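You operate a simulated robot arm through the tools that you are given. There is no shell and no other tool. Be economical: measure what you need, move in short steps, check, and stop when the job is done.

You are at the controls of a simulated two-armed robot. One attempt, no reset.

TASK
Switch off the grey viewer and file its gears card in the cabinet.
Fine: the card cabinet's upper drawer; shut it again.

The check looks at the end state, three seconds after you hand in, the way a careful person would. Anything else that was tipped, shoved, dropped, spilled or broken makes it a failure.

THE ROBOT
Two 6-joint arms with fingered hands on one trunk, on a base that drives. Base frame: it is fixed to the floor where the robot stands at the start and does not move with it; the origin is under the middle of the robot, x ahead of it, y to its left, z up; the surface under the hand at the start is at about z = 900. Units: mm, rad, N and s.
The left shoulder is at the start at [94, 154, 1240], the right one opposite. With the tool pointing down near the work surface each hand reaches from about 460 to 740 mm from the robot's upright axis, wherever it stands, measured 20 degrees to its own side. Places, roughly: inside of the upper card drawer [700, 100, 1100]; red switch [500, -200, 1000]; upper card drawer [700, 100, 1100]. Payload 4 kg a hand.
The TCP of each hand is the grasp point between the finger pads, 26 mm short of the fingertips. In the tool frame z runs along the fingers and y along their closing line. Largest opening 132 mm; the body of the gripper starts 73 mm behind the TCP. The gripper is a hand of 3 fingers: y runs from the thumb to the fingers, the wrist lies at [0, 0, -224] in the tool frame.
Orientation is told as [roll, pitch, yaw] about the base's x, y, z axes, in that order, counted from this pose: with the fingers straight down and closing along the base's y, the tool's x points along the base's -x, its y along +y and its z along -z.

THE INTERFACE
- The arms move only by the tool servo_tool. It takes "left_moves", "right_moves" or both (then of equal length, played together; a hand with none holds still); each is a list of rows, each an object of numbers (a shift or turn left out is 0): "x", "y", "z": the shift along the tool's x, y, z in units of 25 mm (1.0 is 25 mm); "rx", "ry", "rz": the turn, a rotation vector about the tool's x, y, z in units of 5 degrees (1.0 is 5 degrees). In form: [{"x": .., "y": .., "z": .., "rx": .., "ry": .., "rz": ..}, ...]. A call has 1 to 10 rows; each row shifts and turns the commanded pose from where the row before left it, along the tool's axes as they then stand. A call with a number of a shift or a turn outside -1 to 1 is refused whole. Each row takes 0.2 s and may step no farther than 50 mm and 0.15 rad from the row before; otherwise, the whole call is refused. A pose out of reach is approached as far as the arm can. The call stops where the force on the tool passes 60 N (or 10 N more than at its start, if that is more) or the arm is blocked; 0.2 s more then pass. In this call time passes only in rows, and 0.2 s behind the last. The reply holds the time, the measured pose of the TCP, the force on the tool along the base axes, the opening and the grip force, in the units named above and with some noise, with the torque about the TCP (base axes, N m) and any sound that the robot's microphone picked up.
- Cameras (640 x 400 px; columns grow to the right, rows downward): "scene" is now at [161.4, -7, 1544.8]; the picture's right is [-0.09, -1.00, 0.00], its down [-0.69, 0.06, -0.73] and it looks along [0.72, -0.07, -0.69] (base axes); focal length 285 px, centre (320, 200). "left" rides on the left gripper at [-62, 3, -92] in its tool frame; the picture's right is [-0.05, -1.00, 0.00], its down [0.83, -0.04, -0.56] and it looks along [0.55, -0.03, 0.83] (tool axes); focal length 230 px, centre (320, 200). "right" rides on the right gripper at [62, 3, -92] in its tool frame; the picture's right is [-0.05, 1.00, 0.00], its down [-0.83, -0.04, -0.56] and it looks along [-0.55, -0.03, 0.83] (tool axes); focal length 230 px, centre (320, 200). There is no depth. A picture from a camera that has moved, and an enlarged one, comes with that camera's place and axes in the base frame and with its lens.
- capture(camera): a new picture of that camera. The clock stands still meanwhile.
- lift_body(by): slides the trunk up (or, below 0, down) by that many mm; the arms and the scene camera ride with it, the base frame stays. It gives what a move gives, with no picture.
- roll_base(legs): drives the robot by 1 to 6 legs, each [ahead, turn to the left] in mm and rad, along the robot's own axes; the way and the turn of a leg run together, so that a leg with both is an arc; at most 1500 mm and 3.142 rad a leg. The arms and the cameras ride along, it lands a little off, and it stops where it bumps. It gives what a move gives.
- finger_targets(finger1, finger2, thumb_bend, hand): sets how far each is bent, from 0 (flat) to 1 (curled in); at 0.3 the hand is open as for a grip, at 0.7 the pads meet at the TCP. One left out holds its place. A second passes; each finger stops where it meets its share of the squeeze, and holds until it gets a number again. It is the only way to open and close the hand. It gives what a move gives, with no picture; readings hold the bend of each and the force on the fingers (four entries, about 0 where the hand has none), thumb and palm.
- aim_head(pan, tilt): turns the head with the scene camera to pan (to the left, within 1.501 rad either way) and tilt (down, from -0.506 to 1.204), counted from straight ahead of the robot. It gives what a move gives.
- zoom(camera, box): a new picture of the part [left, top, right, bottom] of that camera's present view, enlarged. The clock stands still meanwhile.
- job_done(): hands the job in; it is judged then, once.

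Go step by step. Nothing tells you exact positions but the pictures and the camera data: compare them with the known pose of the tool, close in by small moves and look again before you grip or let go. The budget is 120 turns and 92 pictures, counting those below and the enlarged ones. Unless the task says otherwise, let go and move clear before handing in, and close with one line.

The tools are called as name(argument=value, ...) on one line, values as JSON. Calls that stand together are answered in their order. servo_tool: Moves the arms, as the interface text tells. Its arguments: {"type":"object","properties":{"left_moves":{"type":"array","items":{"type":"object","properties":{"x":{"type":"number"},"y":{"type":"number"},"z":{"type":"number"},"rx":{"type":"number"},"ry":{"type":"number"},"rz":{"type":"number"}}}},"right_moves":{"type":"array","items":{"type":"object","properties":{"x":{"type":"number"},"y":{"type":"number"},"z":{"type":"number"},"rx":{"type":"number"},"ry":{"type":"number"},"rz":{"type":"number"}}}}},"required":[]} The other tools are called the same way: lift_body (by) slides the trunk up or down; finger_targets (finger1, finger2, thumb_bend, hand) moves the fingers one by one; roll_base (legs) drives the base; aim_head (pan, tilt) turns the head that bears the scene camera; capture (camera) takes a picture; zoom (camera, box) takes an enlarged picture of a part of a camera's view; job_done () hands the job in.

At the start:

```text
time_s: 0.0
left_tool_pos: [574.9, 262.8, 1297.3]
left_tool_rot: [0.001, 0.001, -0.001]
left_force: [0.7, 0.0, 0.1]
left_moment: [0.03, 0.03, 0.01]
left_opening: 131.9
left_grasp_force: 0.2
left_shape: jaw
left_bend: [0.3, 0.3, 0.3]
left_finger forces: [0.1, 0.0, 0.1, 0.1, 0.0, 0.0]
right_tool_pos: [579.0, -210.8, 1317.3]
right_tool_rot: [0.0, 0.001, 0.001]
right_force: [-0.1, 0.6, 0.3]
right_moment: [0.0, 0.0, 0.02]
right_opening: 131.9
right_grasp_force: 0.0
right_shape: jaw
right_bend: [0.3, 0.3, 0.3]
right_finger forces: [0.1, 0.0, 0.0, 0.0, 0.1, 0.0]
trunk travel left (down, up): [-775.0, 65.0]
robot x, y, heading: [2.9, -3.2, 0.002]
head pan, tilt: [-0.089, 0.74]
```

scene: 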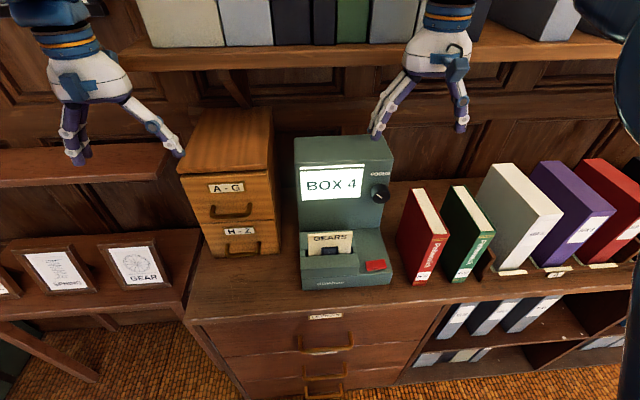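
right: 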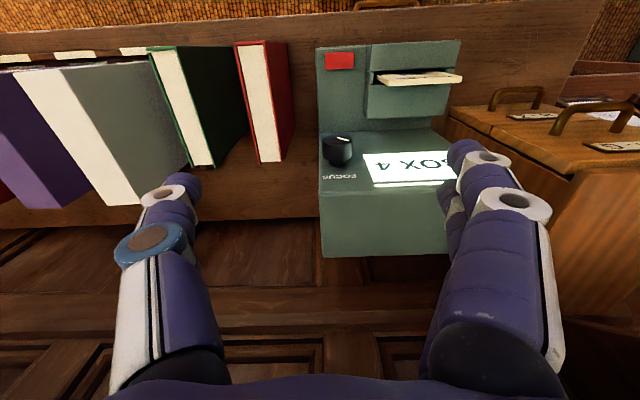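
left: 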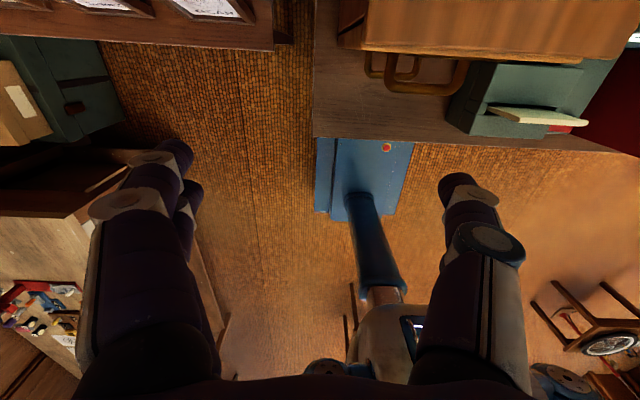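

I see a grey-green viewer with a GEARS card in its slot, a red switch, and the card cabinet to its left (upper drawer A-G). I'll look closer first.

zoom(camera="scene", box=[280, 120, 420, 300])

zoom(camera="scene", box=[160, 100, 300, 270])

zoom(camera="right", box=[300, 20, 500, 200])

```text
2.22 times, centred on (350, 210) of scene
camera zoom: at [161.4, -7.0, 1544.8], right [-0.09, -1.0, 0.0], down [-0.69, 0.06, -0.73], along [0.72, -0.07, -0.69], focal length 633 px, centre (253, 178)
```

zoom: 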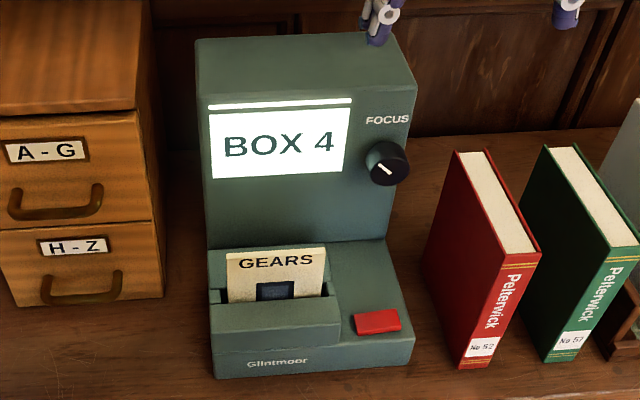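

```text
2.35 times, centred on (230, 185) of scene
camera zoom: at [161.4, -7.0, 1544.8], right [-0.09, -1.0, 0.0], down [-0.69, 0.06, -0.73], along [0.72, -0.07, -0.69], focal length 671 px, centre (532, 235)
```

zoom: 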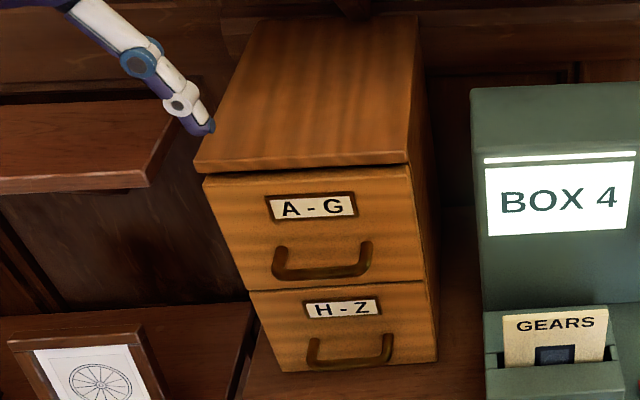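

```text
2.22 times, centred on (400, 110) of right
camera zoom: at [518.4, -208.7, 1408.2], right [0.05, 1.0, 0.0], down [0.83, -0.04, 0.55], along [0.55, -0.03, -0.83], focal length 511 px, centre (142, 400)
```

zoom: 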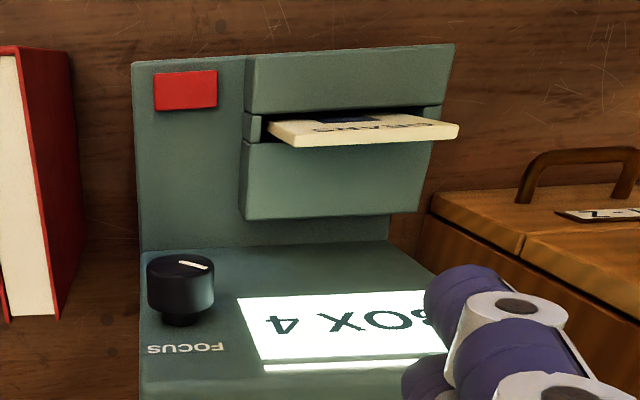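

Rough triangulation: switch ≈ [538,-179,955], card top ≈ [565,-67,1051], about 100 wide and leaning slightly back. Next I'll look closer at the cabinet handle and close the right hand to use it as a poker.

zoom(camera="left", box=[310, 0, 640, 206])

zoom(camera="right", box=[430, 50, 640, 181])

finger_targets(hand="right", finger1=0.7, finger2=0.7, thumb_bend=0.7)

capture(camera="right")

```text
1.94 times, centred on (475, 103) of left
camera zoom: at [637.2, 266.5, 1391.3], right [0.05, -1.0, 0.0], down [-0.83, -0.04, 0.56], along [-0.56, -0.03, -0.83], focal length 446 px, centre (19, 388)
```

zoom: 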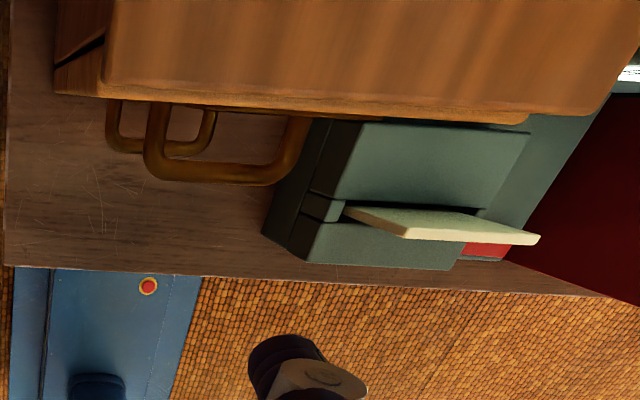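

```text
3.05 times, centred on (535, 116) of right
camera zoom: at [518.4, -208.7, 1408.2], right [0.05, 1.0, 0.0], down [0.83, -0.04, 0.55], along [0.55, -0.03, -0.83], focal length 701 px, centre (-335, 458)
```

zoom: 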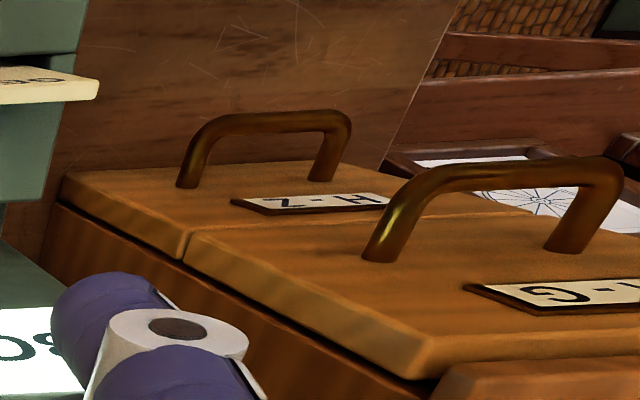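

```text
time_s: 1.0
left_tool_pos: [550.2, 262.5, 1308.9]
left_tool_rot: [0.0, -0.018, -0.001]
left_force: [-0.2, 0.1, 0.5]
left_moment: [-0.06, -0.03, -0.03]
left_opening: 131.9
left_grasp_force: 0.1
left_shape: jaw
left_bend: [0.3, 0.3, 0.3]
left_finger forces: [0.1, 0.0, 0.0, 0.0, 0.0, 0.1]
right_tool_pos: [553.6, -212.7, 1328.3]
right_tool_rot: [-0.001, -0.019, -0.001]
right_force: [0.1, -0.4, -0.1]
right_moment: [-0.03, 0.02, 0.04]
right_opening: 6.2
right_grasp_force: 0.1
right_shape: fingers
right_bend: [0.7, 0.7, 0.7]
right_finger forces: [0.1, 0.1, 0.1, 0.1, 0.1, 0.1]
trunk travel left (down, up): [-775.0, 65.0]
robot x, y, heading: [-0.7, -1.3, 0.002]
head pan, tilt: [-0.089, 0.74]
```

```text
83 pictures are left
camera right: at [491.2, -208.8, 1418.7], right [0.05, 1.0, 0.0], down [0.82, -0.04, 0.57], along [0.57, -0.03, -0.82], focal length 230 px, centre (320, 200)
```

right: 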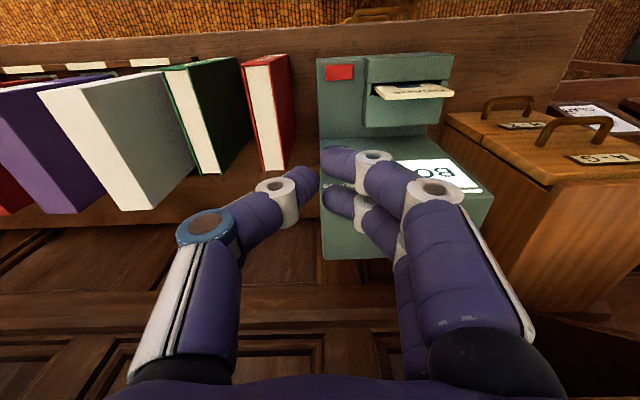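

The cabinet handle is a D-shaped pull standing out from the drawer. Now I bring the closed right hand down over the switch.

servo_tool(right_moves=[{"z": 1, "y": 0.3, "x": 0.15}, {"z": 1, "y": 0.3, "x": 0.15}, {"z": 1, "y": 0.3, "x": 0.15}, {"z": 1, "y": 0.3, "x": 0.15}, {"z": 1}, {"z": 1}, {"z": 1}, {"z": 1}])

capture(camera="right")

zoom(camera="scene", box=[240, 100, 480, 300])

```text
time_s: 2.8
left_tool_pos: [552.9, 263.2, 1307.4]
left_tool_rot: [0.001, -0.015, -0.001]
left_force: [0.3, 0.3, 0.0]
left_moment: [-0.01, -0.03, -0.02]
left_opening: 132.2
left_grasp_force: 0.0
left_shape: jaw
left_bend: [0.3, 0.3, 0.3]
left_finger forces: [0.0, 0.1, 0.0, 0.0, 0.0, 0.0]
right_tool_pos: [545.3, -183.3, 1125.7]
right_tool_rot: [0.002, -0.017, -0.002]
right_force: [-0.3, 0.5, -0.4]
right_moment: [0.01, 0.01, 0.03]
right_opening: 6.0
right_grasp_force: 0.0
right_shape: fingers
right_bend: [0.7, 0.7, 0.7]
right_finger forces: [0.0, 0.1, 0.0, 0.0, 0.0, 0.0]
trunk travel left (down, up): [-775.0, 65.0]
robot x, y, heading: [1.1, 1.7, 0.001]
head pan, tilt: [-0.089, 0.74]
```

```text
82 pictures are left
camera right: at [482.4, -179.6, 1216.1], right [0.05, 1.0, 0.0], down [0.82, -0.04, 0.57], along [0.57, -0.03, -0.82], focal length 230 px, centre (320, 200)
```

right: 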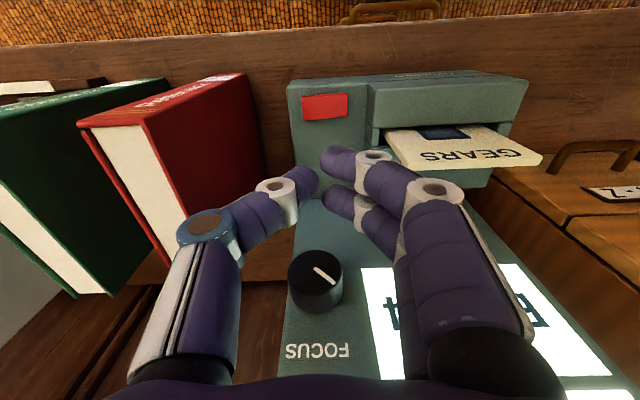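

```text
2.00 times, centred on (360, 200) of scene
camera zoom: at [161.8, -7.1, 1544.7], right [-0.09, -1.0, 0.0], down [-0.69, 0.06, -0.73], along [0.72, -0.07, -0.69], focal length 570 px, centre (240, 200)
```

zoom: 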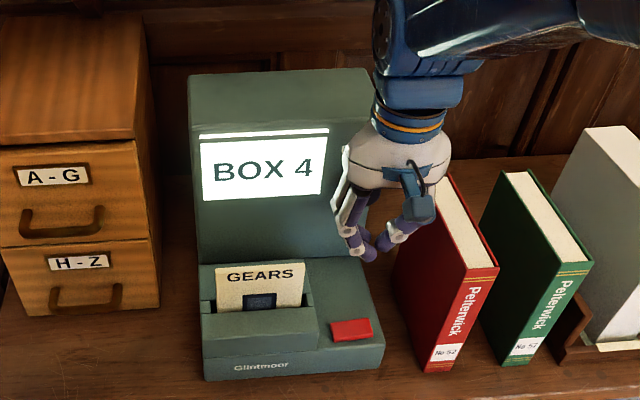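

Switch confirmed near [541,-178,955]. Descending to just above it.

servo_tool(right_moves=[{"z": 1, "x": 0.15, "y": 0.1}, {"z": 1}, {"z": 1}, {"z": 1}, {"z": 0.7}])

capture(camera="right")

zoom(camera="scene", box=[280, 180, 440, 300])

```text
time_s: 4.0
left_tool_pos: [553.8, 262.7, 1306.4]
left_tool_rot: [0.0, -0.016, -0.002]
left_force: [0.2, 0.0, 0.1]
left_moment: [0.01, 0.0, 0.0]
left_opening: 131.8
left_grasp_force: 0.2
left_shape: jaw
left_bend: [0.3, 0.3, 0.3]
left_finger forces: [0.0, 0.0, 0.1, 0.0, 0.0, 0.0]
right_tool_pos: [544.0, -181.1, 1008.8]
right_tool_rot: [-0.001, -0.016, -0.002]
right_force: [0.0, -0.5, -0.4]
right_moment: [-0.02, 0.0, -0.01]
right_opening: 6.2
right_grasp_force: 0.0
right_shape: fingers
right_bend: [0.7, 0.7, 0.7]
right_finger forces: [0.0, 0.0, 0.0, 0.0, 0.1, 0.0]
trunk travel left (down, up): [-775.0, 65.0]
robot x, y, heading: [-1.9, -1.6, 0.004]
head pan, tilt: [-0.089, 0.74]
```

```text
80 pictures are left
camera right: at [481.4, -177.0, 1098.6], right [0.05, 1.0, 0.0], down [0.82, -0.04, 0.57], along [0.57, -0.03, -0.82], focal length 230 px, centre (320, 200)
```

right: 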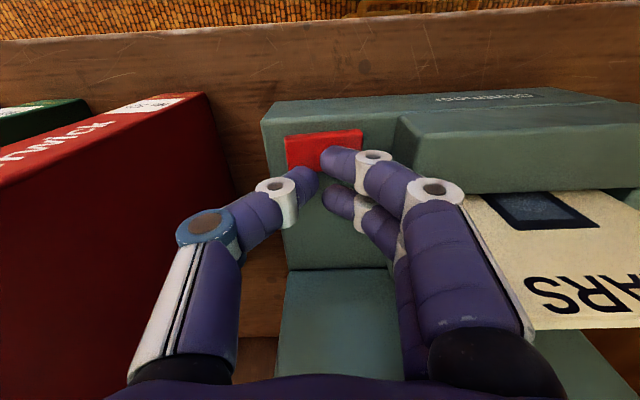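

```text
3.33 times, centred on (360, 240) of scene
camera zoom: at [162.4, -7.2, 1544.6], right [-0.09, -1.0, 0.0], down [-0.69, 0.06, -0.73], along [0.72, -0.07, -0.69], focal length 950 px, centre (187, 67)
```

zoom: 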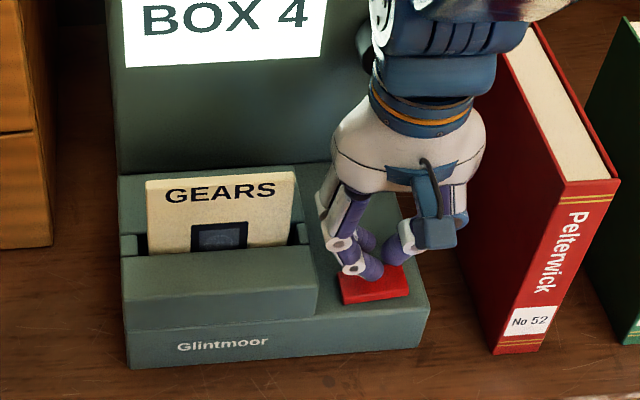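

Fingers are over the switch; pressing down in small steps.

servo_tool(right_moves=[{"x": 0.25, "z": 0.4}, {"z": 0.4}, {"z": 0.2}, {"z": 0.2}])

zoom(camera="scene", box=[280, 140, 440, 300])

```text
time_s: 4.9
left_tool_pos: [527.4, 262.0, 1317.3]
left_tool_rot: [-0.001, -0.034, -0.003]
left_force: [-0.5, -0.1, 0.7]
left_moment: [0.01, -0.01, 0.01]
left_opening: 131.9
left_grasp_force: 0.1
left_shape: jaw
left_bend: [0.3, 0.3, 0.3]
left_finger forces: [0.1, 0.0, 0.0, 0.0, 0.0, 0.0]
right_tool_pos: [523.8, -181.8, 995.8]
right_tool_rot: [-0.003, -0.051, -0.001]
right_force: [-0.4, 0.8, 1.0]
right_moment: [-0.03, -0.03, 0.0]
right_opening: 5.4
right_grasp_force: 0.1
right_shape: fingers
right_bend: [0.7, 0.7, 0.7]
right_finger forces: [0.1, 0.0, 0.1, 0.1, 0.0, 0.0]
trunk travel left (down, up): [-775.0, 65.0]
robot x, y, heading: [-0.6, -2.9, -0.001]
head pan, tilt: [-0.089, 0.74]
stopped in row 4 (right hand): the force on the tool passed its limit at 67 N (the readings are from after the stop); the commanded pose is now the measured one
```

```text
2.50 times, centred on (360, 220) of scene
camera zoom: at [159.6, -7.3, 1544.2], right [-0.09, -1.0, 0.0], down [-0.68, 0.06, -0.73], along [0.72, -0.07, -0.69], focal length 713 px, centre (220, 150)
```

zoom: 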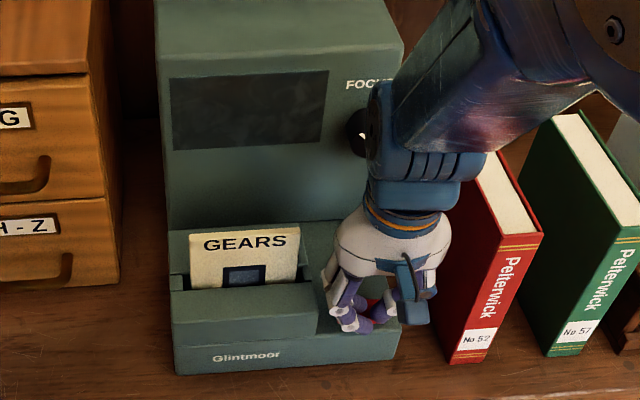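

The screen went dark, so the viewer is off. The robot body rocks a bit, so I'll keep re-measuring. Raising the right hand clear.

servo_tool(right_moves=[{"z": -1}, {"z": -1}, {"z": -1}, {"z": -1}, {"z": -1}, {"z": -1}, {"z": -1}, {"z": -1}, {"z": -1, "y": -1}, {"z": -1, "y": -1}])

capture(camera="scene")

```text
time_s: 7.1
left_tool_pos: [530.5, 261.1, 1318.7]
left_tool_rot: [0.001, -0.034, -0.004]
left_force: [-0.1, -0.2, 0.1]
left_moment: [0.03, -0.03, 0.02]
left_opening: 131.7
left_grasp_force: 0.1
left_shape: jaw
left_bend: [0.3, 0.3, 0.3]
left_finger forces: [0.0, 0.0, 0.0, 0.1, 0.0, 0.1]
right_tool_pos: [512.2, -233.9, 1243.8]
right_tool_rot: [-0.001, -0.049, 0.0]
right_force: [-0.4, -0.6, 0.5]
right_moment: [0.02, -0.01, 0.01]
right_opening: 5.5
right_grasp_force: 0.1
right_shape: fingers
right_bend: [0.7, 0.7, 0.7]
right_finger forces: [0.0, 0.0, 0.1, 0.0, 0.0, 0.0]
trunk travel left (down, up): [-775.0, 65.0]
robot x, y, heading: [1.4, -3.0, -0.003]
head pan, tilt: [-0.089, 0.74]
```

```text
77 pictures are left
camera scene: at [160.7, -9.4, 1544.8], right [-0.09, -1.0, 0.0], down [-0.69, 0.06, -0.73], along [0.72, -0.06, -0.69], focal length 285 px, centre (320, 200)
```

scene: 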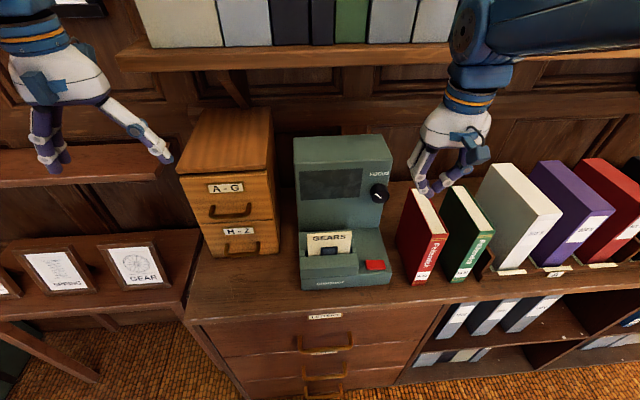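

Now the handle: its bar is at about [599,143,1097], with ~33 mm standoff. I'll grip it with the left hand pointing forward, so I back the base up for arm room and bring the left hand forward.

roll_base(legs=[[-180, 0]])

servo_tool(left_moves=[{"x": -0.9, "y": -0.6}, {"x": -0.9, "y": -0.6}, {"x": -0.9, "y": -0.6}, {"x": -0.9, "y": -0.6}, {"x": -0.9, "y": -0.6}, {"x": -0.9, "y": -0.6}, {"x": -0.9, "y": -0.6}])

```text
time_s: 8.7
left_tool_pos: [350.9, 262.3, 1315.3]
left_tool_rot: [0.001, -0.026, -0.001]
left_force: [0.7, -0.2, 0.6]
left_moment: [-0.03, 0.07, 0.02]
left_opening: 131.6
left_grasp_force: 0.1
left_shape: jaw
left_bend: [0.3, 0.3, 0.3]
left_finger forces: [0.1, 0.0, 0.1, 0.0, 0.0, 0.0]
right_tool_pos: [332.4, -231.3, 1239.8]
right_tool_rot: [-0.003, -0.043, -0.002]
right_force: [-0.1, 0.5, 0.3]
right_moment: [-0.01, 0.02, 0.01]
right_opening: 5.3
right_grasp_force: 0.1
right_shape: fingers
right_bend: [0.7, 0.7, 0.7]
right_finger forces: [0.0, 0.1, 0.0, 0.0, 0.1, 0.0]
trunk travel left (down, up): [-775.0, 65.0]
robot x, y, heading: [-184.9, 0.2, 0.003]
head pan, tilt: [-0.089, 0.74]
```

```text
time_s: 9.9
left_tool_pos: [418.7, 188.4, 1344.8]
left_tool_rot: [0.001, -0.064, 0.0]
left_force: [0.1, -0.1, 0.3]
left_moment: [0.03, 0.04, 0.02]
left_opening: 131.8
left_grasp_force: 0.0
left_shape: jaw
left_bend: [0.3, 0.3, 0.3]
left_finger forces: [0.1, 0.0, 0.1, 0.1, 0.1, 0.0]
right_tool_pos: [285.5, -232.4, 1216.7]
right_tool_rot: [-0.003, 0.026, 0.0]
right_force: [0.5, -0.8, -0.5]
right_moment: [0.03, 0.04, -0.01]
right_opening: 5.8
right_grasp_force: 0.1
right_shape: fingers
right_bend: [0.7, 0.7, 0.7]
right_finger forces: [0.0, 0.0, 0.0, 0.1, 0.1, 0.0]
trunk travel left (down, up): [-775.0, 65.0]
robot x, y, heading: [-185.2, -2.0, -0.001]
head pan, tilt: [-0.089, 0.74]
stopped in row 6 (left hand): the arm was blocked; the commanded pose is now the measured one
```

The left arm was blocked and the right hand shifted too; I need to see why.

capture(camera="scene")

capture(camera="left")

capture(camera="right")

```text
76 pictures are left
camera scene: at [-19.9, -7.9, 1544.2], right [-0.09, -1.0, 0.0], down [-0.69, 0.06, -0.72], along [0.72, -0.07, -0.69], focal length 285 px, centre (320, 200)
```

scene: 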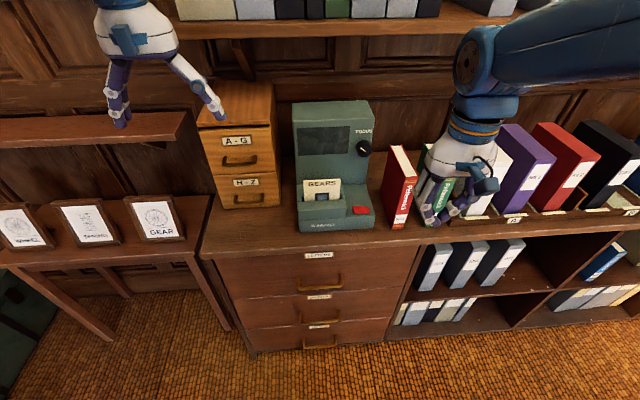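

```text
75 pictures are left
camera left: at [474.8, 191.1, 1441.9], right [0.05, -1.0, 0.0], down [-0.86, -0.04, 0.5], along [-0.5, -0.03, -0.87], focal length 230 px, centre (320, 200)
```

left: 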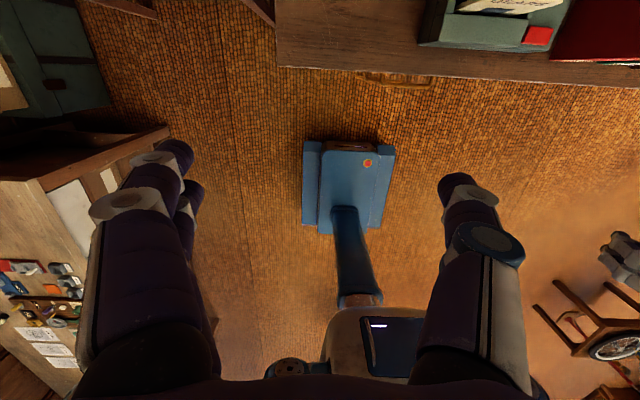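

```text
74 pictures are left
camera right: at [226.7, -229.4, 1310.0], right [0.05, 1.0, 0.0], down [0.84, -0.04, 0.53], along [0.53, -0.03, -0.85], focal length 230 px, centre (320, 200)
```

right: 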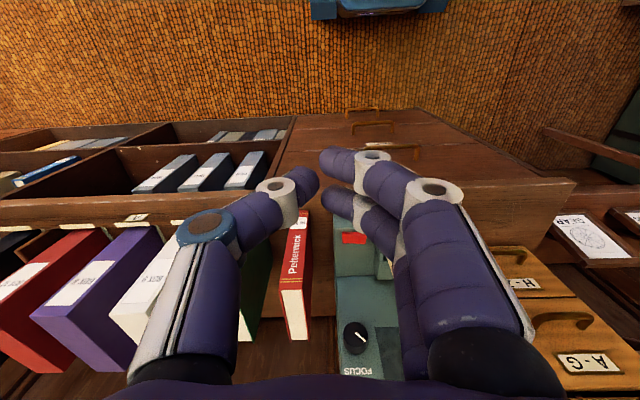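

Nothing visibly touched. I'll probe with a tiny motion to see how both arms read.

servo_tool(left_moves=[{"z": 0.4}, {"z": 0.4}, {"z": 0.4}], right_moves=[{"z": -0.2}, {"z": -0.2}, {"z": -0.2}])

```text
time_s: 10.2
left_tool_pos: [387.7, 187.6, 1355.0]
left_tool_rot: [-0.001, -0.089, -0.001]
left_force: [-0.8, 0.1, 1.2]
left_moment: [0.03, -0.06, 0.0]
left_opening: 132.0
left_grasp_force: 0.0
left_shape: jaw
left_bend: [0.3, 0.3, 0.3]
left_finger forces: [0.0, 0.1, 0.0, 0.0, 0.0, 0.0]
right_tool_pos: [252.7, -232.5, 1198.0]
right_tool_rot: [-0.001, 0.085, 0.001]
right_force: [-0.7, -0.1, -0.3]
right_moment: [-0.02, -0.01, -0.02]
right_opening: 5.5
right_grasp_force: 0.0
right_shape: fingers
right_bend: [0.7, 0.7, 0.7]
right_finger forces: [0.0, 0.1, 0.0, 0.0, 0.1, 0.1]
right hand out of reach, approached as far as the arm can: row 1
trunk travel left (down, up): [-775.0, 65.0]
robot x, y, heading: [-188.8, -5.1, 0.002]
head pan, tilt: [-0.089, 0.74]
stopped in row 1 (left hand): the arm was blocked; the commanded pose is now the measured one
```

aim_head(pan=0.1, tilt=0.6)

capture(camera="scene")

```text
time_s: 11.0
left_tool_pos: [391.1, 187.6, 1354.1]
left_tool_rot: [0.001, -0.088, 0.0]
left_force: [0.1, -0.5, 0.0]
left_moment: [-0.02, 0.0, 0.01]
left_opening: 132.0
left_grasp_force: 0.0
left_shape: jaw
left_bend: [0.3, 0.3, 0.3]
left_finger forces: [0.0, 0.0, 0.0, 0.1, 0.0, 0.0]
right_tool_pos: [257.1, -232.4, 1199.1]
right_tool_rot: [0.0, 0.083, 0.001]
right_force: [0.0, 0.6, 0.7]
right_moment: [-0.02, -0.01, 0.03]
right_opening: 5.6
right_grasp_force: 0.1
right_shape: fingers
right_bend: [0.7, 0.7, 0.7]
right_finger forces: [0.1, 0.0, 0.1, 0.0, 0.0, 0.0]
trunk travel left (down, up): [-775.0, 65.0]
robot x, y, heading: [-185.2, 2.3, -0.0]
head pan, tilt: [0.099, 0.6]
```

```text
73 pictures are left
camera scene: at [-20.8, 8.7, 1556.8], right [0.1, -1.0, 0.0], down [-0.58, -0.06, -0.81], along [0.81, 0.08, -0.58], focal length 285 px, centre (320, 200)
```

scene: 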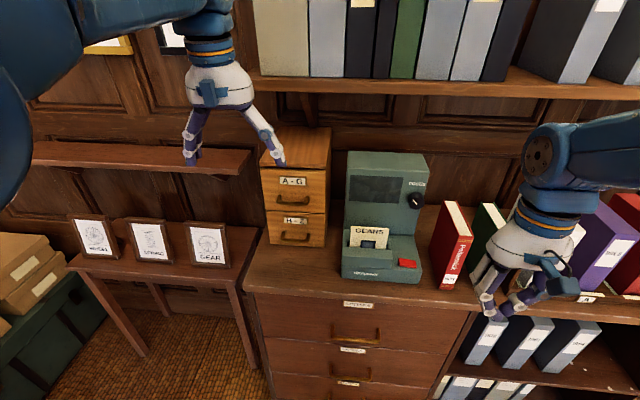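

Poses are steady between calls. I'll test moving the left arm alone, downward.

servo_tool(left_moves=[{"z": 0.5}, {"z": 0.5}, {"z": 0.5}, {"z": 0.5}])

```text
time_s: 12.0
left_tool_pos: [396.5, 188.0, 1302.6]
left_tool_rot: [0.001, -0.085, 0.0]
left_force: [0.6, -0.1, -0.7]
left_moment: [0.02, -0.02, -0.01]
left_opening: 132.1
left_grasp_force: 0.2
left_shape: jaw
left_bend: [0.3, 0.3, 0.3]
left_finger forces: [0.0, 0.0, 0.0, 0.1, 0.0, 0.1]
right_tool_pos: [257.9, -231.1, 1197.9]
right_tool_rot: [-0.002, 0.086, 0.0]
right_force: [0.2, 0.3, -0.3]
right_moment: [0.01, -0.01, -0.01]
right_opening: 5.7
right_grasp_force: 0.0
right_shape: fingers
right_bend: [0.7, 0.7, 0.7]
right_finger forces: [0.1, 0.0, 0.0, 0.0, 0.0, 0.0]
trunk travel left (down, up): [-775.0, 65.0]
robot x, y, heading: [-184.5, -4.5, 0.003]
head pan, tilt: [0.099, 0.6]
```

servo_tool(left_moves=[{"x": -0.6, "z": 0.4, "y": -0.2}, {"x": -0.6, "z": 0.4, "y": -0.2}, {"x": -0.6, "z": 0.4, "y": -0.2}, {"x": -0.6, "z": 0.4, "y": -0.2}, {"x": -0.6, "z": 0.4, "y": -0.2}, {"x": -0.6, "z": 0.4, "y": -0.2}, {"x": -0.6, "z": 0.4, "y": -0.2}, {"x": -0.6, "z": 0.4, "y": -0.2}], right_moves=[{"x": -0.5, "y": -0.3}, {"x": -0.5, "y": -0.3}, {"x": -0.5, "y": -0.3}, {"x": -0.5, "y": -0.3}, {"x": -0.5, "y": -0.3}, {"x": -0.5, "y": -0.3}, {"x": -0.5}, {"x": -0.5}])

```text
time_s: 12.9
left_tool_pos: [430.3, 168.7, 1285.3]
left_tool_rot: [0.002, -0.105, 0.001]
left_force: [0.0, 0.1, 0.3]
left_moment: [0.03, -0.01, 0.02]
left_opening: 132.0
left_grasp_force: 0.0
left_shape: jaw
left_bend: [0.3, 0.3, 0.3]
left_finger forces: [0.0, 0.0, 0.1, 0.1, 0.0, 0.0]
right_tool_pos: [281.2, -259.2, 1221.0]
right_tool_rot: [-0.001, 0.028, 0.001]
right_force: [0.2, 0.3, -0.5]
right_moment: [0.02, 0.0, 0.02]
right_opening: 5.4
right_grasp_force: 0.0
right_shape: fingers
right_bend: [0.7, 0.7, 0.7]
right_finger forces: [0.0, 0.0, 0.0, 0.1, 0.1, 0.0]
trunk travel left (down, up): [-775.0, 65.0]
robot x, y, heading: [-186.2, 1.0, 0.001]
head pan, tilt: [0.099, 0.6]
stopped in row 4 (left hand): the arm was blocked; the commanded pose is now the measured one
```

Blocked again moving forward; let me look toward the left arm for an obstacle.

aim_head(pan=0.9, tilt=0.3)

capture(camera="scene")

```text
time_s: 14.1
left_tool_pos: [434.0, 169.7, 1285.5]
left_tool_rot: [-0.001, -0.103, 0.002]
left_force: [0.0, 0.9, 0.5]
left_moment: [-0.03, 0.05, 0.02]
left_opening: 132.0
left_grasp_force: 0.0
left_shape: jaw
left_bend: [0.3, 0.3, 0.3]
left_finger forces: [0.0, 0.1, 0.0, 0.1, 0.1, 0.1]
right_tool_pos: [282.8, -257.6, 1220.8]
right_tool_rot: [-0.003, 0.023, 0.003]
right_force: [-0.4, -0.8, 0.9]
right_moment: [-0.01, 0.0, 0.03]
right_opening: 5.6
right_grasp_force: 0.1
right_shape: fingers
right_bend: [0.7, 0.7, 0.7]
right_finger forces: [0.1, 0.0, 0.0, 0.1, 0.0, 0.1]
trunk travel left (down, up): [-775.0, 65.0]
robot x, y, heading: [-186.6, -4.7, -0.003]
head pan, tilt: [0.901, 0.3]
```

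```text
72 pictures are left
camera scene: at [-47.2, 73.3, 1584.5], right [0.78, -0.62, -0.02], down [-0.2, -0.23, -0.95], along [0.59, 0.75, -0.31], focal length 285 px, centre (320, 200)
```

scene: 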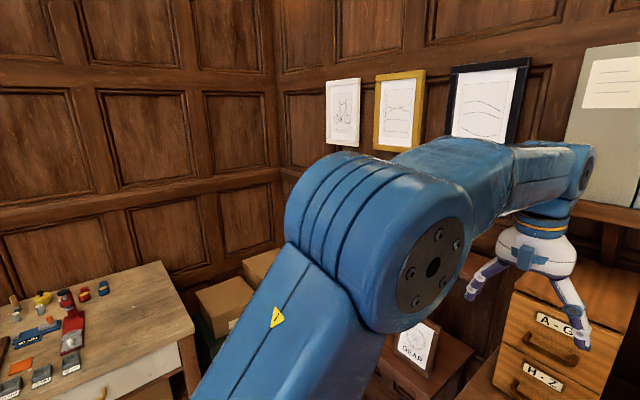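

No obstacle visible. I'll test slow forward motion of the left arm alone.

servo_tool(left_moves=[{"x": -0.3}, {"x": -0.3}, {"x": -0.3}, {"x": -0.3}])

```text
time_s: 14.7
left_tool_pos: [426.0, 170.2, 1301.3]
left_tool_rot: [0.0, -0.124, 0.003]
left_force: [0.9, -1.1, 0.5]
left_moment: [-0.01, -0.07, 0.01]
left_opening: 131.8
left_grasp_force: 0.0
left_shape: jaw
left_bend: [0.3, 0.3, 0.3]
left_finger forces: [0.0, 0.0, 0.1, 0.1, 0.0, 0.0]
right_tool_pos: [257.4, -257.7, 1197.9]
right_tool_rot: [-0.002, 0.09, 0.004]
right_force: [-0.1, 0.2, 0.1]
right_moment: [-0.02, -0.01, 0.02]
right_opening: 5.6
right_grasp_force: 0.1
right_shape: fingers
right_bend: [0.7, 0.7, 0.7]
right_finger forces: [0.1, 0.1, 0.0, 0.0, 0.1, 0.0]
trunk travel left (down, up): [-775.0, 65.0]
robot x, y, heading: [-186.4, 4.0, -0.0]
head pan, tilt: [0.901, 0.3]
stopped in row 3 (left hand): the arm was blocked; the commanded pose is now the measured one
```

It seems the arm carries a steady servo error that grows high up and far out. Working lower should help: raise the trunk and lower the left hand, then turn it forward.

lift_body(by=60)

servo_tool(left_moves=[{"z": 1}, {"z": 1}, {"z": 1}, {"z": 1}, {"z": 1}, {"z": 1}, {"z": 1}])

```text
time_s: 15.7
left_tool_pos: [429.2, 170.2, 1358.3]
left_tool_rot: [0.0, -0.12, 0.002]
left_force: [-0.4, -0.1, -0.1]
left_moment: [0.0, 0.03, 0.01]
left_opening: 132.2
left_grasp_force: 0.0
left_shape: jaw
left_bend: [0.3, 0.3, 0.3]
left_finger forces: [0.0, 0.1, 0.1, 0.1, 0.1, 0.0]
right_tool_pos: [261.7, -257.7, 1258.9]
right_tool_rot: [-0.001, 0.093, 0.001]
right_force: [0.0, 0.1, 0.4]
right_moment: [-0.02, 0.05, 0.0]
right_opening: 5.5
right_grasp_force: 0.1
right_shape: fingers
right_bend: [0.7, 0.7, 0.7]
right_finger forces: [0.0, 0.0, 0.0, 0.1, 0.0, 0.0]
trunk travel left (down, up): [-835.0, 5.0]
robot x, y, heading: [-186.0, 1.4, -0.0]
head pan, tilt: [0.901, 0.3]
```

```text
time_s: 17.3
left_tool_pos: [449.7, 170.9, 1187.2]
left_tool_rot: [0.0, -0.121, 0.003]
left_force: [-1.0, 0.6, 0.2]
left_moment: [-0.01, -0.01, 0.03]
left_opening: 131.8
left_grasp_force: 0.1
left_shape: jaw
left_bend: [0.3, 0.3, 0.3]
left_finger forces: [0.1, 0.0, 0.0, 0.0, 0.0, 0.0]
right_tool_pos: [259.9, -258.2, 1258.4]
right_tool_rot: [-0.003, 0.09, 0.001]
right_force: [0.0, 0.3, -0.8]
right_moment: [0.01, -0.02, -0.04]
right_opening: 5.3
right_grasp_force: 0.1
right_shape: fingers
right_bend: [0.7, 0.7, 0.7]
right_finger forces: [0.0, 0.0, 0.1, 0.0, 0.0, 0.1]
trunk travel left (down, up): [-835.0, 5.0]
robot x, y, heading: [-188.9, -3.4, 0.001]
head pan, tilt: [0.901, 0.3]
```

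Good tracking now. Turning the left hand toward pointing forward, fingers above the thumb.

servo_tool(left_moves=[{"rx": -0.95, "ry": -0.95, "rz": 0.95}, {"rx": -0.95, "ry": -0.95, "rz": 0.95}, {"rx": -0.95, "ry": -0.95, "rz": 0.95}, {"rx": -0.95, "ry": -0.95, "rz": 0.95}, {"rx": -0.95, "ry": -0.95, "rz": 0.95}, {"rx": -0.95, "ry": -0.95, "rz": 0.95}, {"rx": -0.95, "ry": -0.95, "rz": 0.95}])

```text
time_s: 18.9
left_tool_pos: [467.8, 213.9, 1199.4]
left_tool_rot: [0.766, -0.501, -0.689]
left_force: [-0.3, -0.1, 0.9]
left_moment: [0.02, -0.01, 0.01]
left_opening: 131.8
left_grasp_force: 0.0
left_shape: jaw
left_bend: [0.3, 0.3, 0.3]
left_finger forces: [0.0, 0.1, 0.1, 0.0, 0.1, 0.0]
left hand out of reach, approached as far as the arm can: row 6, 7
right_tool_pos: [259.7, -258.5, 1259.8]
right_tool_rot: [-0.002, 0.091, 0.001]
right_force: [0.1, 0.1, 0.1]
right_moment: [0.0, 0.0, 0.04]
right_opening: 5.6
right_grasp_force: 0.1
right_shape: fingers
right_bend: [0.7, 0.7, 0.7]
right_finger forces: [0.1, 0.0, 0.0, 0.0, 0.0, 0.1]
trunk travel left (down, up): [-835.0, 5.0]
robot x, y, heading: [-186.3, -0.2, -0.004]
head pan, tilt: [0.901, 0.3]
```

That route swings the wrist inward and out of reach. I'll undo it and pitch the hand straight forward instead.

servo_tool(left_moves=[{"rx": 0.95, "ry": 0.95, "rz": -0.95}, {"rx": 0.95, "ry": 0.95, "rz": -0.95}, {"rx": 0.95, "ry": 0.95, "rz": -0.95}, {"rx": 0.95, "ry": 0.95, "rz": -0.95}, {"rx": 0.95, "ry": 0.95, "rz": -0.95}, {"rx": 0.95, "ry": 0.95, "rz": -0.95}, {"rx": 0.95, "ry": 0.95, "rz": -0.95}, {"ry": -1}, {"ry": -1}, {"ry": -1}])

servo_tool(left_moves=[{"ry": -1, "z": 0.4}, {"ry": -1, "z": 0.4}, {"ry": -1, "z": 0.4}, {"ry": -1, "z": 0.4}, {"ry": -1, "z": 0.4}, {"ry": -1}, {"ry": -1}, {"ry": -1}])

```text
time_s: 21.1
left_tool_pos: [462.8, 194.9, 1185.5]
left_tool_rot: [-0.001, -0.385, 0.001]
left_force: [0.9, 1.1, 0.1]
left_moment: [0.0, -0.01, -0.01]
left_opening: 131.9
left_grasp_force: 0.1
left_shape: jaw
left_bend: [0.3, 0.3, 0.3]
left_finger forces: [0.1, 0.0, 0.0, 0.1, 0.1, 0.0]
right_tool_pos: [260.7, -257.1, 1259.1]
right_tool_rot: [-0.002, 0.09, 0.002]
right_force: [0.1, 0.4, -0.4]
right_moment: [0.01, 0.0, 0.0]
right_opening: 5.4
right_grasp_force: 0.1
right_shape: fingers
right_bend: [0.7, 0.7, 0.7]
right_finger forces: [0.0, 0.0, 0.0, 0.0, 0.0, 0.0]
trunk travel left (down, up): [-835.0, 5.0]
robot x, y, heading: [-182.7, -1.1, -0.001]
head pan, tilt: [0.901, 0.3]
```

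```text
time_s: 22.9
left_tool_pos: [487.5, 192.8, 1147.4]
left_tool_rot: [-0.004, -1.084, 0.004]
left_force: [-0.5, 0.4, 0.0]
left_moment: [-0.02, -0.01, -0.01]
left_opening: 131.8
left_grasp_force: 0.0
left_shape: jaw
left_bend: [0.3, 0.3, 0.3]
left_finger forces: [0.0, 0.0, 0.0, 0.0, 0.0, 0.0]
left hand out of reach, approached as far as the arm can: row 4, 5
right_tool_pos: [260.1, -257.6, 1259.0]
right_tool_rot: [-0.001, 0.091, 0.002]
right_force: [0.2, -0.5, 0.5]
right_moment: [-0.01, 0.01, 0.0]
right_opening: 5.5
right_grasp_force: 0.0
right_shape: fingers
right_bend: [0.7, 0.7, 0.7]
right_finger forces: [0.1, 0.1, 0.0, 0.0, 0.1, 0.1]
trunk travel left (down, up): [-835.0, 5.0]
robot x, y, heading: [-187.9, -0.6, 0.001]
head pan, tilt: [0.901, 0.3]
```

Pitch is at 62°; now rolling about the finger axis so the fingers close vertically.

servo_tool(left_moves=[{"rz": 1}, {"rz": 1}, {"rz": 1}, {"rz": 1}, {"rz": 1}, {"rz": 1}, {"rz": 1}, {"rz": 1}, {"rz": 1}, {"rz": 1}])

aim_head(pan=0.2, tilt=0.6)

capture(camera="scene")

capture(camera="left")

```text
time_s: 25.1
left_tool_pos: [487.2, 194.3, 1148.3]
left_tool_rot: [0.964, -0.603, -1.195]
left_force: [-0.5, -0.2, -0.9]
left_moment: [0.04, -0.01, -0.04]
left_opening: 132.0
left_grasp_force: 0.0
left_shape: jaw
left_bend: [0.3, 0.3, 0.3]
left_finger forces: [0.0, 0.0, 0.1, 0.0, 0.0, 0.0]
right_tool_pos: [260.1, -257.4, 1259.9]
right_tool_rot: [-0.003, 0.091, 0.002]
right_force: [1.5, -0.4, 0.3]
right_moment: [-0.01, 0.01, 0.0]
right_opening: 5.9
right_grasp_force: 0.1
right_shape: fingers
right_bend: [0.7, 0.7, 0.7]
right_finger forces: [0.0, 0.0, 0.0, 0.0, 0.0, 0.1]
trunk travel left (down, up): [-835.0, 5.0]
robot x, y, heading: [-185.5, -1.0, 0.004]
head pan, tilt: [0.901, 0.3]
```

```text
time_s: 26.2
left_tool_pos: [485.9, 192.6, 1146.5]
left_tool_rot: [0.965, -0.604, -1.194]
left_force: [-0.4, -0.1, -0.2]
left_moment: [-0.02, -0.02, -0.01]
left_opening: 132.1
left_grasp_force: 0.1
left_shape: jaw
left_bend: [0.3, 0.3, 0.3]
left_finger forces: [0.0, 0.0, 0.0, 0.1, 0.0, 0.0]
right_tool_pos: [259.2, -258.2, 1259.4]
right_tool_rot: [-0.001, 0.092, 0.001]
right_force: [0.5, -0.6, 0.1]
right_moment: [-0.01, -0.01, -0.02]
right_opening: 5.8
right_grasp_force: 0.0
right_shape: fingers
right_bend: [0.7, 0.7, 0.7]
right_finger forces: [0.0, 0.0, 0.0, 0.1, 0.0, 0.0]
trunk travel left (down, up): [-835.0, 5.0]
robot x, y, heading: [-185.5, -0.8, -0.005]
head pan, tilt: [0.201, 0.6]
```

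```text
71 pictures are left
camera scene: at [-19.5, 18.0, 1616.7], right [0.2, -0.98, 0.0], down [-0.57, -0.11, -0.81], along [0.8, 0.16, -0.58], focal length 285 px, centre (320, 200)
```

scene: 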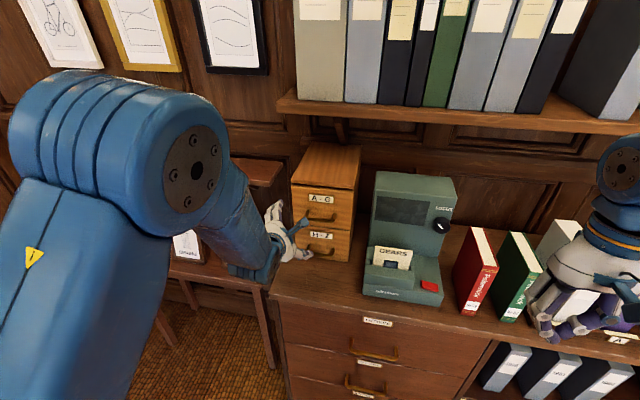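

```text
70 pictures are left
camera left: at [424.9, 148.6, 1229.5], right [-0.34, -0.68, -0.65], down [-0.76, 0.61, -0.24], along [0.56, 0.41, -0.73], focal length 230 px, centre (320, 200)
```

left: 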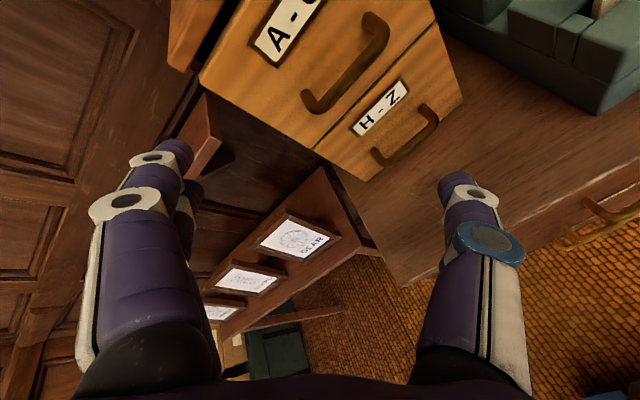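

servo_tool(left_moves=[{"rz": 1}, {"rz": 1}, {"rz": 1}, {"rz": 1}, {"rz": 1}, {"rz": 1}, {"rz": 1}, {"rz": 1}])

capture(camera="left")

zoom(camera="scene", box=[220, 130, 380, 290])

```text
time_s: 28.0
left_tool_pos: [486.4, 193.4, 1148.0]
left_tool_rot: [1.082, 0.002, -1.571]
left_force: [0.3, -0.4, -0.7]
left_moment: [0.01, 0.03, -0.01]
left_opening: 131.9
left_grasp_force: 0.0
left_shape: jaw
left_bend: [0.3, 0.3, 0.3]
left_finger forces: [0.0, 0.0, 0.0, 0.1, 0.0, 0.0]
right_tool_pos: [260.6, -259.1, 1258.4]
right_tool_rot: [-0.001, 0.09, 0.001]
right_force: [0.1, 0.3, -0.1]
right_moment: [0.02, 0.01, -0.03]
right_opening: 5.9
right_grasp_force: 0.1
right_shape: fingers
right_bend: [0.7, 0.7, 0.7]
right_finger forces: [0.1, 0.0, 0.0, 0.0, 0.0, 0.0]
trunk travel left (down, up): [-835.0, 5.0]
robot x, y, heading: [-185.8, -0.2, -0.004]
head pan, tilt: [0.201, 0.6]
```

```text
69 pictures are left
camera left: at [406.7, 131.9, 1195.3], right [-0.47, -0.05, -0.88], down [-0.51, 0.83, 0.22], along [0.72, 0.56, -0.42], focal length 230 px, centre (320, 200)
```

left: 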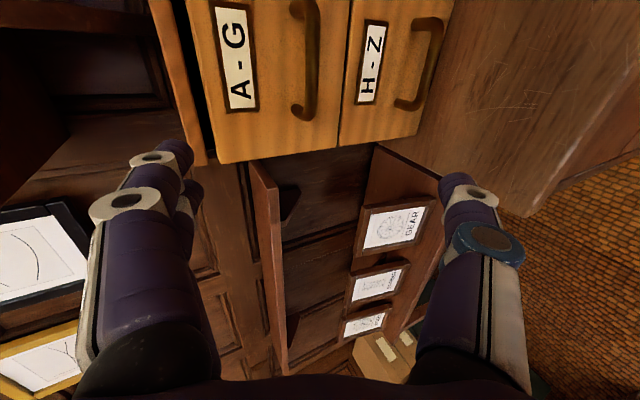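

```text
2.50 times, centred on (300, 210) of scene
camera zoom: at [-19.4, 18.0, 1616.6], right [0.2, -0.98, 0.0], down [-0.57, -0.11, -0.81], along [0.8, 0.16, -0.58], focal length 713 px, centre (370, 175)
```

zoom: 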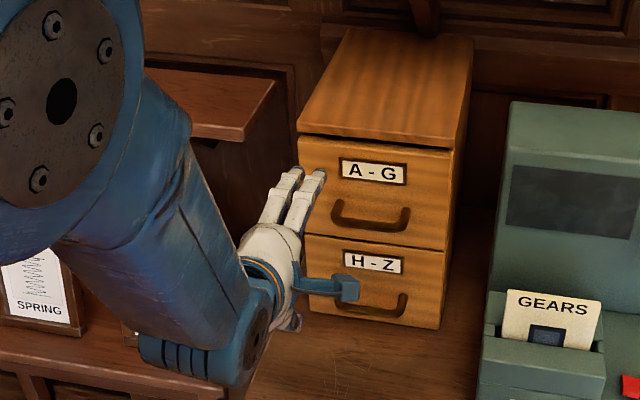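

Bar centre confirmed at about [599,142,1099]. I'll narrow the hand, move to a pre-grasp point in front of the handle and level the fingers.

finger_targets(hand="left", finger1=0.55, finger2=0.55, thumb_bend=0.55)

servo_tool(left_moves=[{"x": -0.51, "z": 0.7, "y": -0.16}, {"x": -0.51, "z": 0.7, "y": -0.16}, {"x": -0.51, "z": 0.7, "y": -0.16}, {"x": -0.51, "z": 0.7, "y": -0.16}, {"rx": -1}, {"rx": -1}, {"rx": -1}, {"rx": -1}, {"rx": -1}])

capture(camera="left")

zoom(camera="scene", box=[220, 130, 380, 290])

```text
time_s: 29.0
left_tool_pos: [486.0, 192.7, 1148.1]
left_tool_rot: [1.082, 0.0, -1.57]
left_force: [0.6, -0.5, 0.1]
left_moment: [0.01, -0.01, 0.0]
left_opening: 52.0
left_grasp_force: 0.1
left_shape: fingers
left_bend: [0.55, 0.55, 0.55]
left_finger forces: [0.0, 0.0, 0.0, 0.1, 0.1, 0.1]
right_tool_pos: [260.5, -257.5, 1258.6]
right_tool_rot: [-0.001, 0.09, 0.0]
right_force: [-0.3, 0.1, -0.4]
right_moment: [0.0, 0.04, 0.01]
right_opening: 5.4
right_grasp_force: 0.0
right_shape: fingers
right_bend: [0.7, 0.7, 0.7]
right_finger forces: [0.0, 0.0, 0.0, 0.0, 0.0, 0.0]
trunk travel left (down, up): [-835.0, 5.0]
robot x, y, heading: [-186.5, -0.5, 0.001]
head pan, tilt: [0.201, 0.6]
```

```text
time_s: 31.0
left_tool_pos: [540.0, 141.5, 1100.9]
left_tool_rot: [1.52, 0.002, -1.569]
left_force: [-0.5, -0.1, -0.1]
left_moment: [-0.02, 0.01, 0.0]
left_opening: 51.7
left_grasp_force: 0.1
left_shape: fingers
left_bend: [0.55, 0.55, 0.55]
left_finger forces: [0.1, 0.0, 0.1, 0.0, 0.0, 0.0]
right_tool_pos: [260.1, -258.0, 1257.6]
right_tool_rot: [-0.002, 0.09, 0.004]
right_force: [0.8, 0.0, -0.1]
right_moment: [0.01, -0.04, -0.02]
right_opening: 5.7
right_grasp_force: 0.0
right_shape: fingers
right_bend: [0.7, 0.7, 0.7]
right_finger forces: [0.1, 0.0, 0.1, 0.0, 0.0, 0.1]
trunk travel left (down, up): [-835.0, 5.0]
robot x, y, heading: [-188.4, -3.1, -0.003]
head pan, tilt: [0.201, 0.6]
```

```text
67 pictures are left
camera left: at [449.5, 80.4, 1109.4], right [-0.05, -0.05, -1.0], down [-0.56, 0.83, -0.01], along [0.83, 0.56, -0.07], focal length 230 px, centre (320, 200)
```

left: 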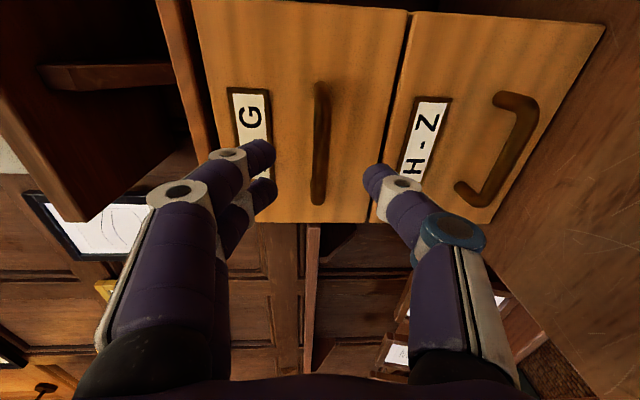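

```text
2.50 times, centred on (300, 210) of scene
camera zoom: at [-18.8, 18.3, 1616.6], right [0.2, -0.98, 0.0], down [-0.57, -0.11, -0.81], along [0.8, 0.16, -0.58], focal length 713 px, centre (370, 175)
```

zoom: 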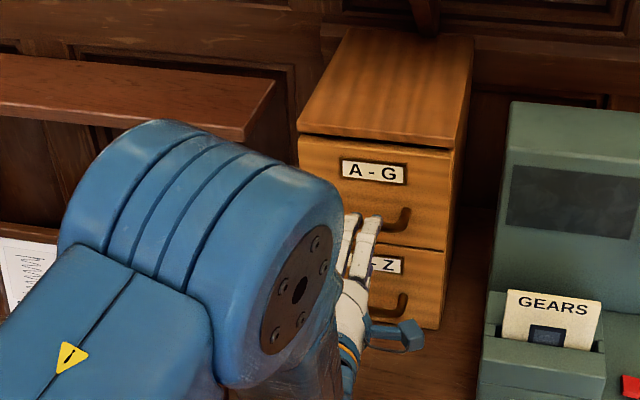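

Well aligned with the handle. Advance ~51 mm and grip the bar.

servo_tool(left_moves=[{"z": 0.7}, {"z": 0.7}, {"z": 0.6}])

capture(camera="left")

```text
time_s: 31.8
left_tool_pos: [589.8, 141.9, 1097.0]
left_tool_rot: [1.518, 0.002, -1.568]
left_force: [-0.1, -0.9, -0.4]
left_moment: [0.03, 0.02, -0.01]
left_opening: 51.4
left_grasp_force: 0.0
left_shape: fingers
left_bend: [0.55, 0.55, 0.55]
left_finger forces: [0.0, 0.0, 0.2, 0.0, 0.0, 0.1]
right_tool_pos: [261.6, -257.6, 1259.3]
right_tool_rot: [-0.003, 0.091, 0.003]
right_force: [0.7, -0.8, 0.0]
right_moment: [-0.04, -0.01, 0.02]
right_opening: 5.6
right_grasp_force: 0.0
right_shape: fingers
right_bend: [0.7, 0.7, 0.7]
right_finger forces: [0.0, 0.0, 0.0, 0.0, 0.0, 0.0]
trunk travel left (down, up): [-835.0, 5.0]
robot x, y, heading: [-187.4, -3.0, 0.004]
head pan, tilt: [0.201, 0.6]
```

```text
65 pictures are left
camera left: at [499.2, 80.8, 1106.8], right [-0.05, -0.05, -1.0], down [-0.56, 0.83, -0.01], along [0.83, 0.56, -0.07], focal length 230 px, centre (320, 200)
```

left: 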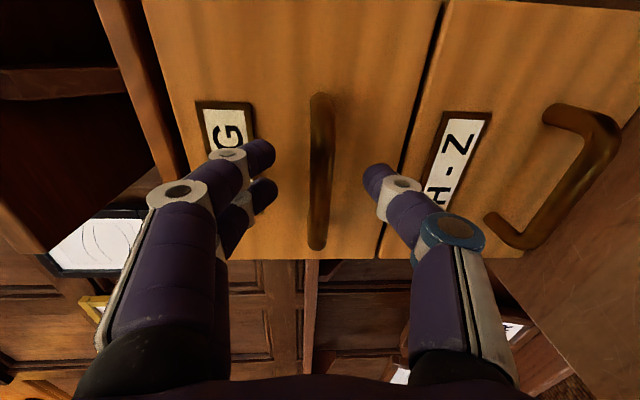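

finger_targets(hand="left", finger1=0.72, finger2=0.72, thumb_bend=0.72)

capture(camera="left")

```text
time_s: 32.8
left_tool_pos: [590.4, 142.1, 1098.0]
left_tool_rot: [1.518, 0.004, -1.569]
left_force: [1.0, 0.8, 1.7]
left_moment: [-0.01, -0.03, 0.04]
left_opening: 8.7
left_grasp_force: 4.9
left_shape: fingers
left_bend: [0.71, 0.71, 0.69]
left_finger forces: [3.0, 2.8, 0.1, 0.0, 4.8, 0.1]
right_tool_pos: [260.1, -257.8, 1259.3]
right_tool_rot: [-0.003, 0.09, 0.001]
right_force: [-0.2, -0.1, -0.4]
right_moment: [0.04, -0.01, -0.02]
right_opening: 5.8
right_grasp_force: 0.2
right_shape: fingers
right_bend: [0.7, 0.7, 0.7]
right_finger forces: [0.1, 0.0, 0.0, 0.0, 0.1, 0.0]
trunk travel left (down, up): [-835.0, 5.0]
robot x, y, heading: [-186.6, -5.4, -0.002]
head pan, tilt: [0.201, 0.6]
```

```text
64 pictures are left
camera left: at [499.4, 80.8, 1107.0], right [-0.05, -0.05, -1.0], down [-0.56, 0.83, -0.01], along [0.83, 0.56, -0.07], focal length 230 px, centre (320, 200)
```

left: 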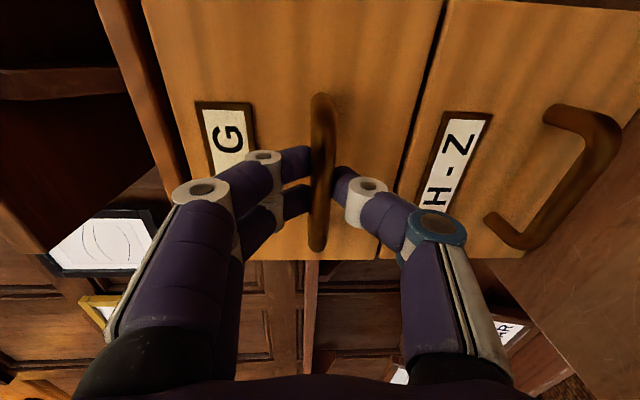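

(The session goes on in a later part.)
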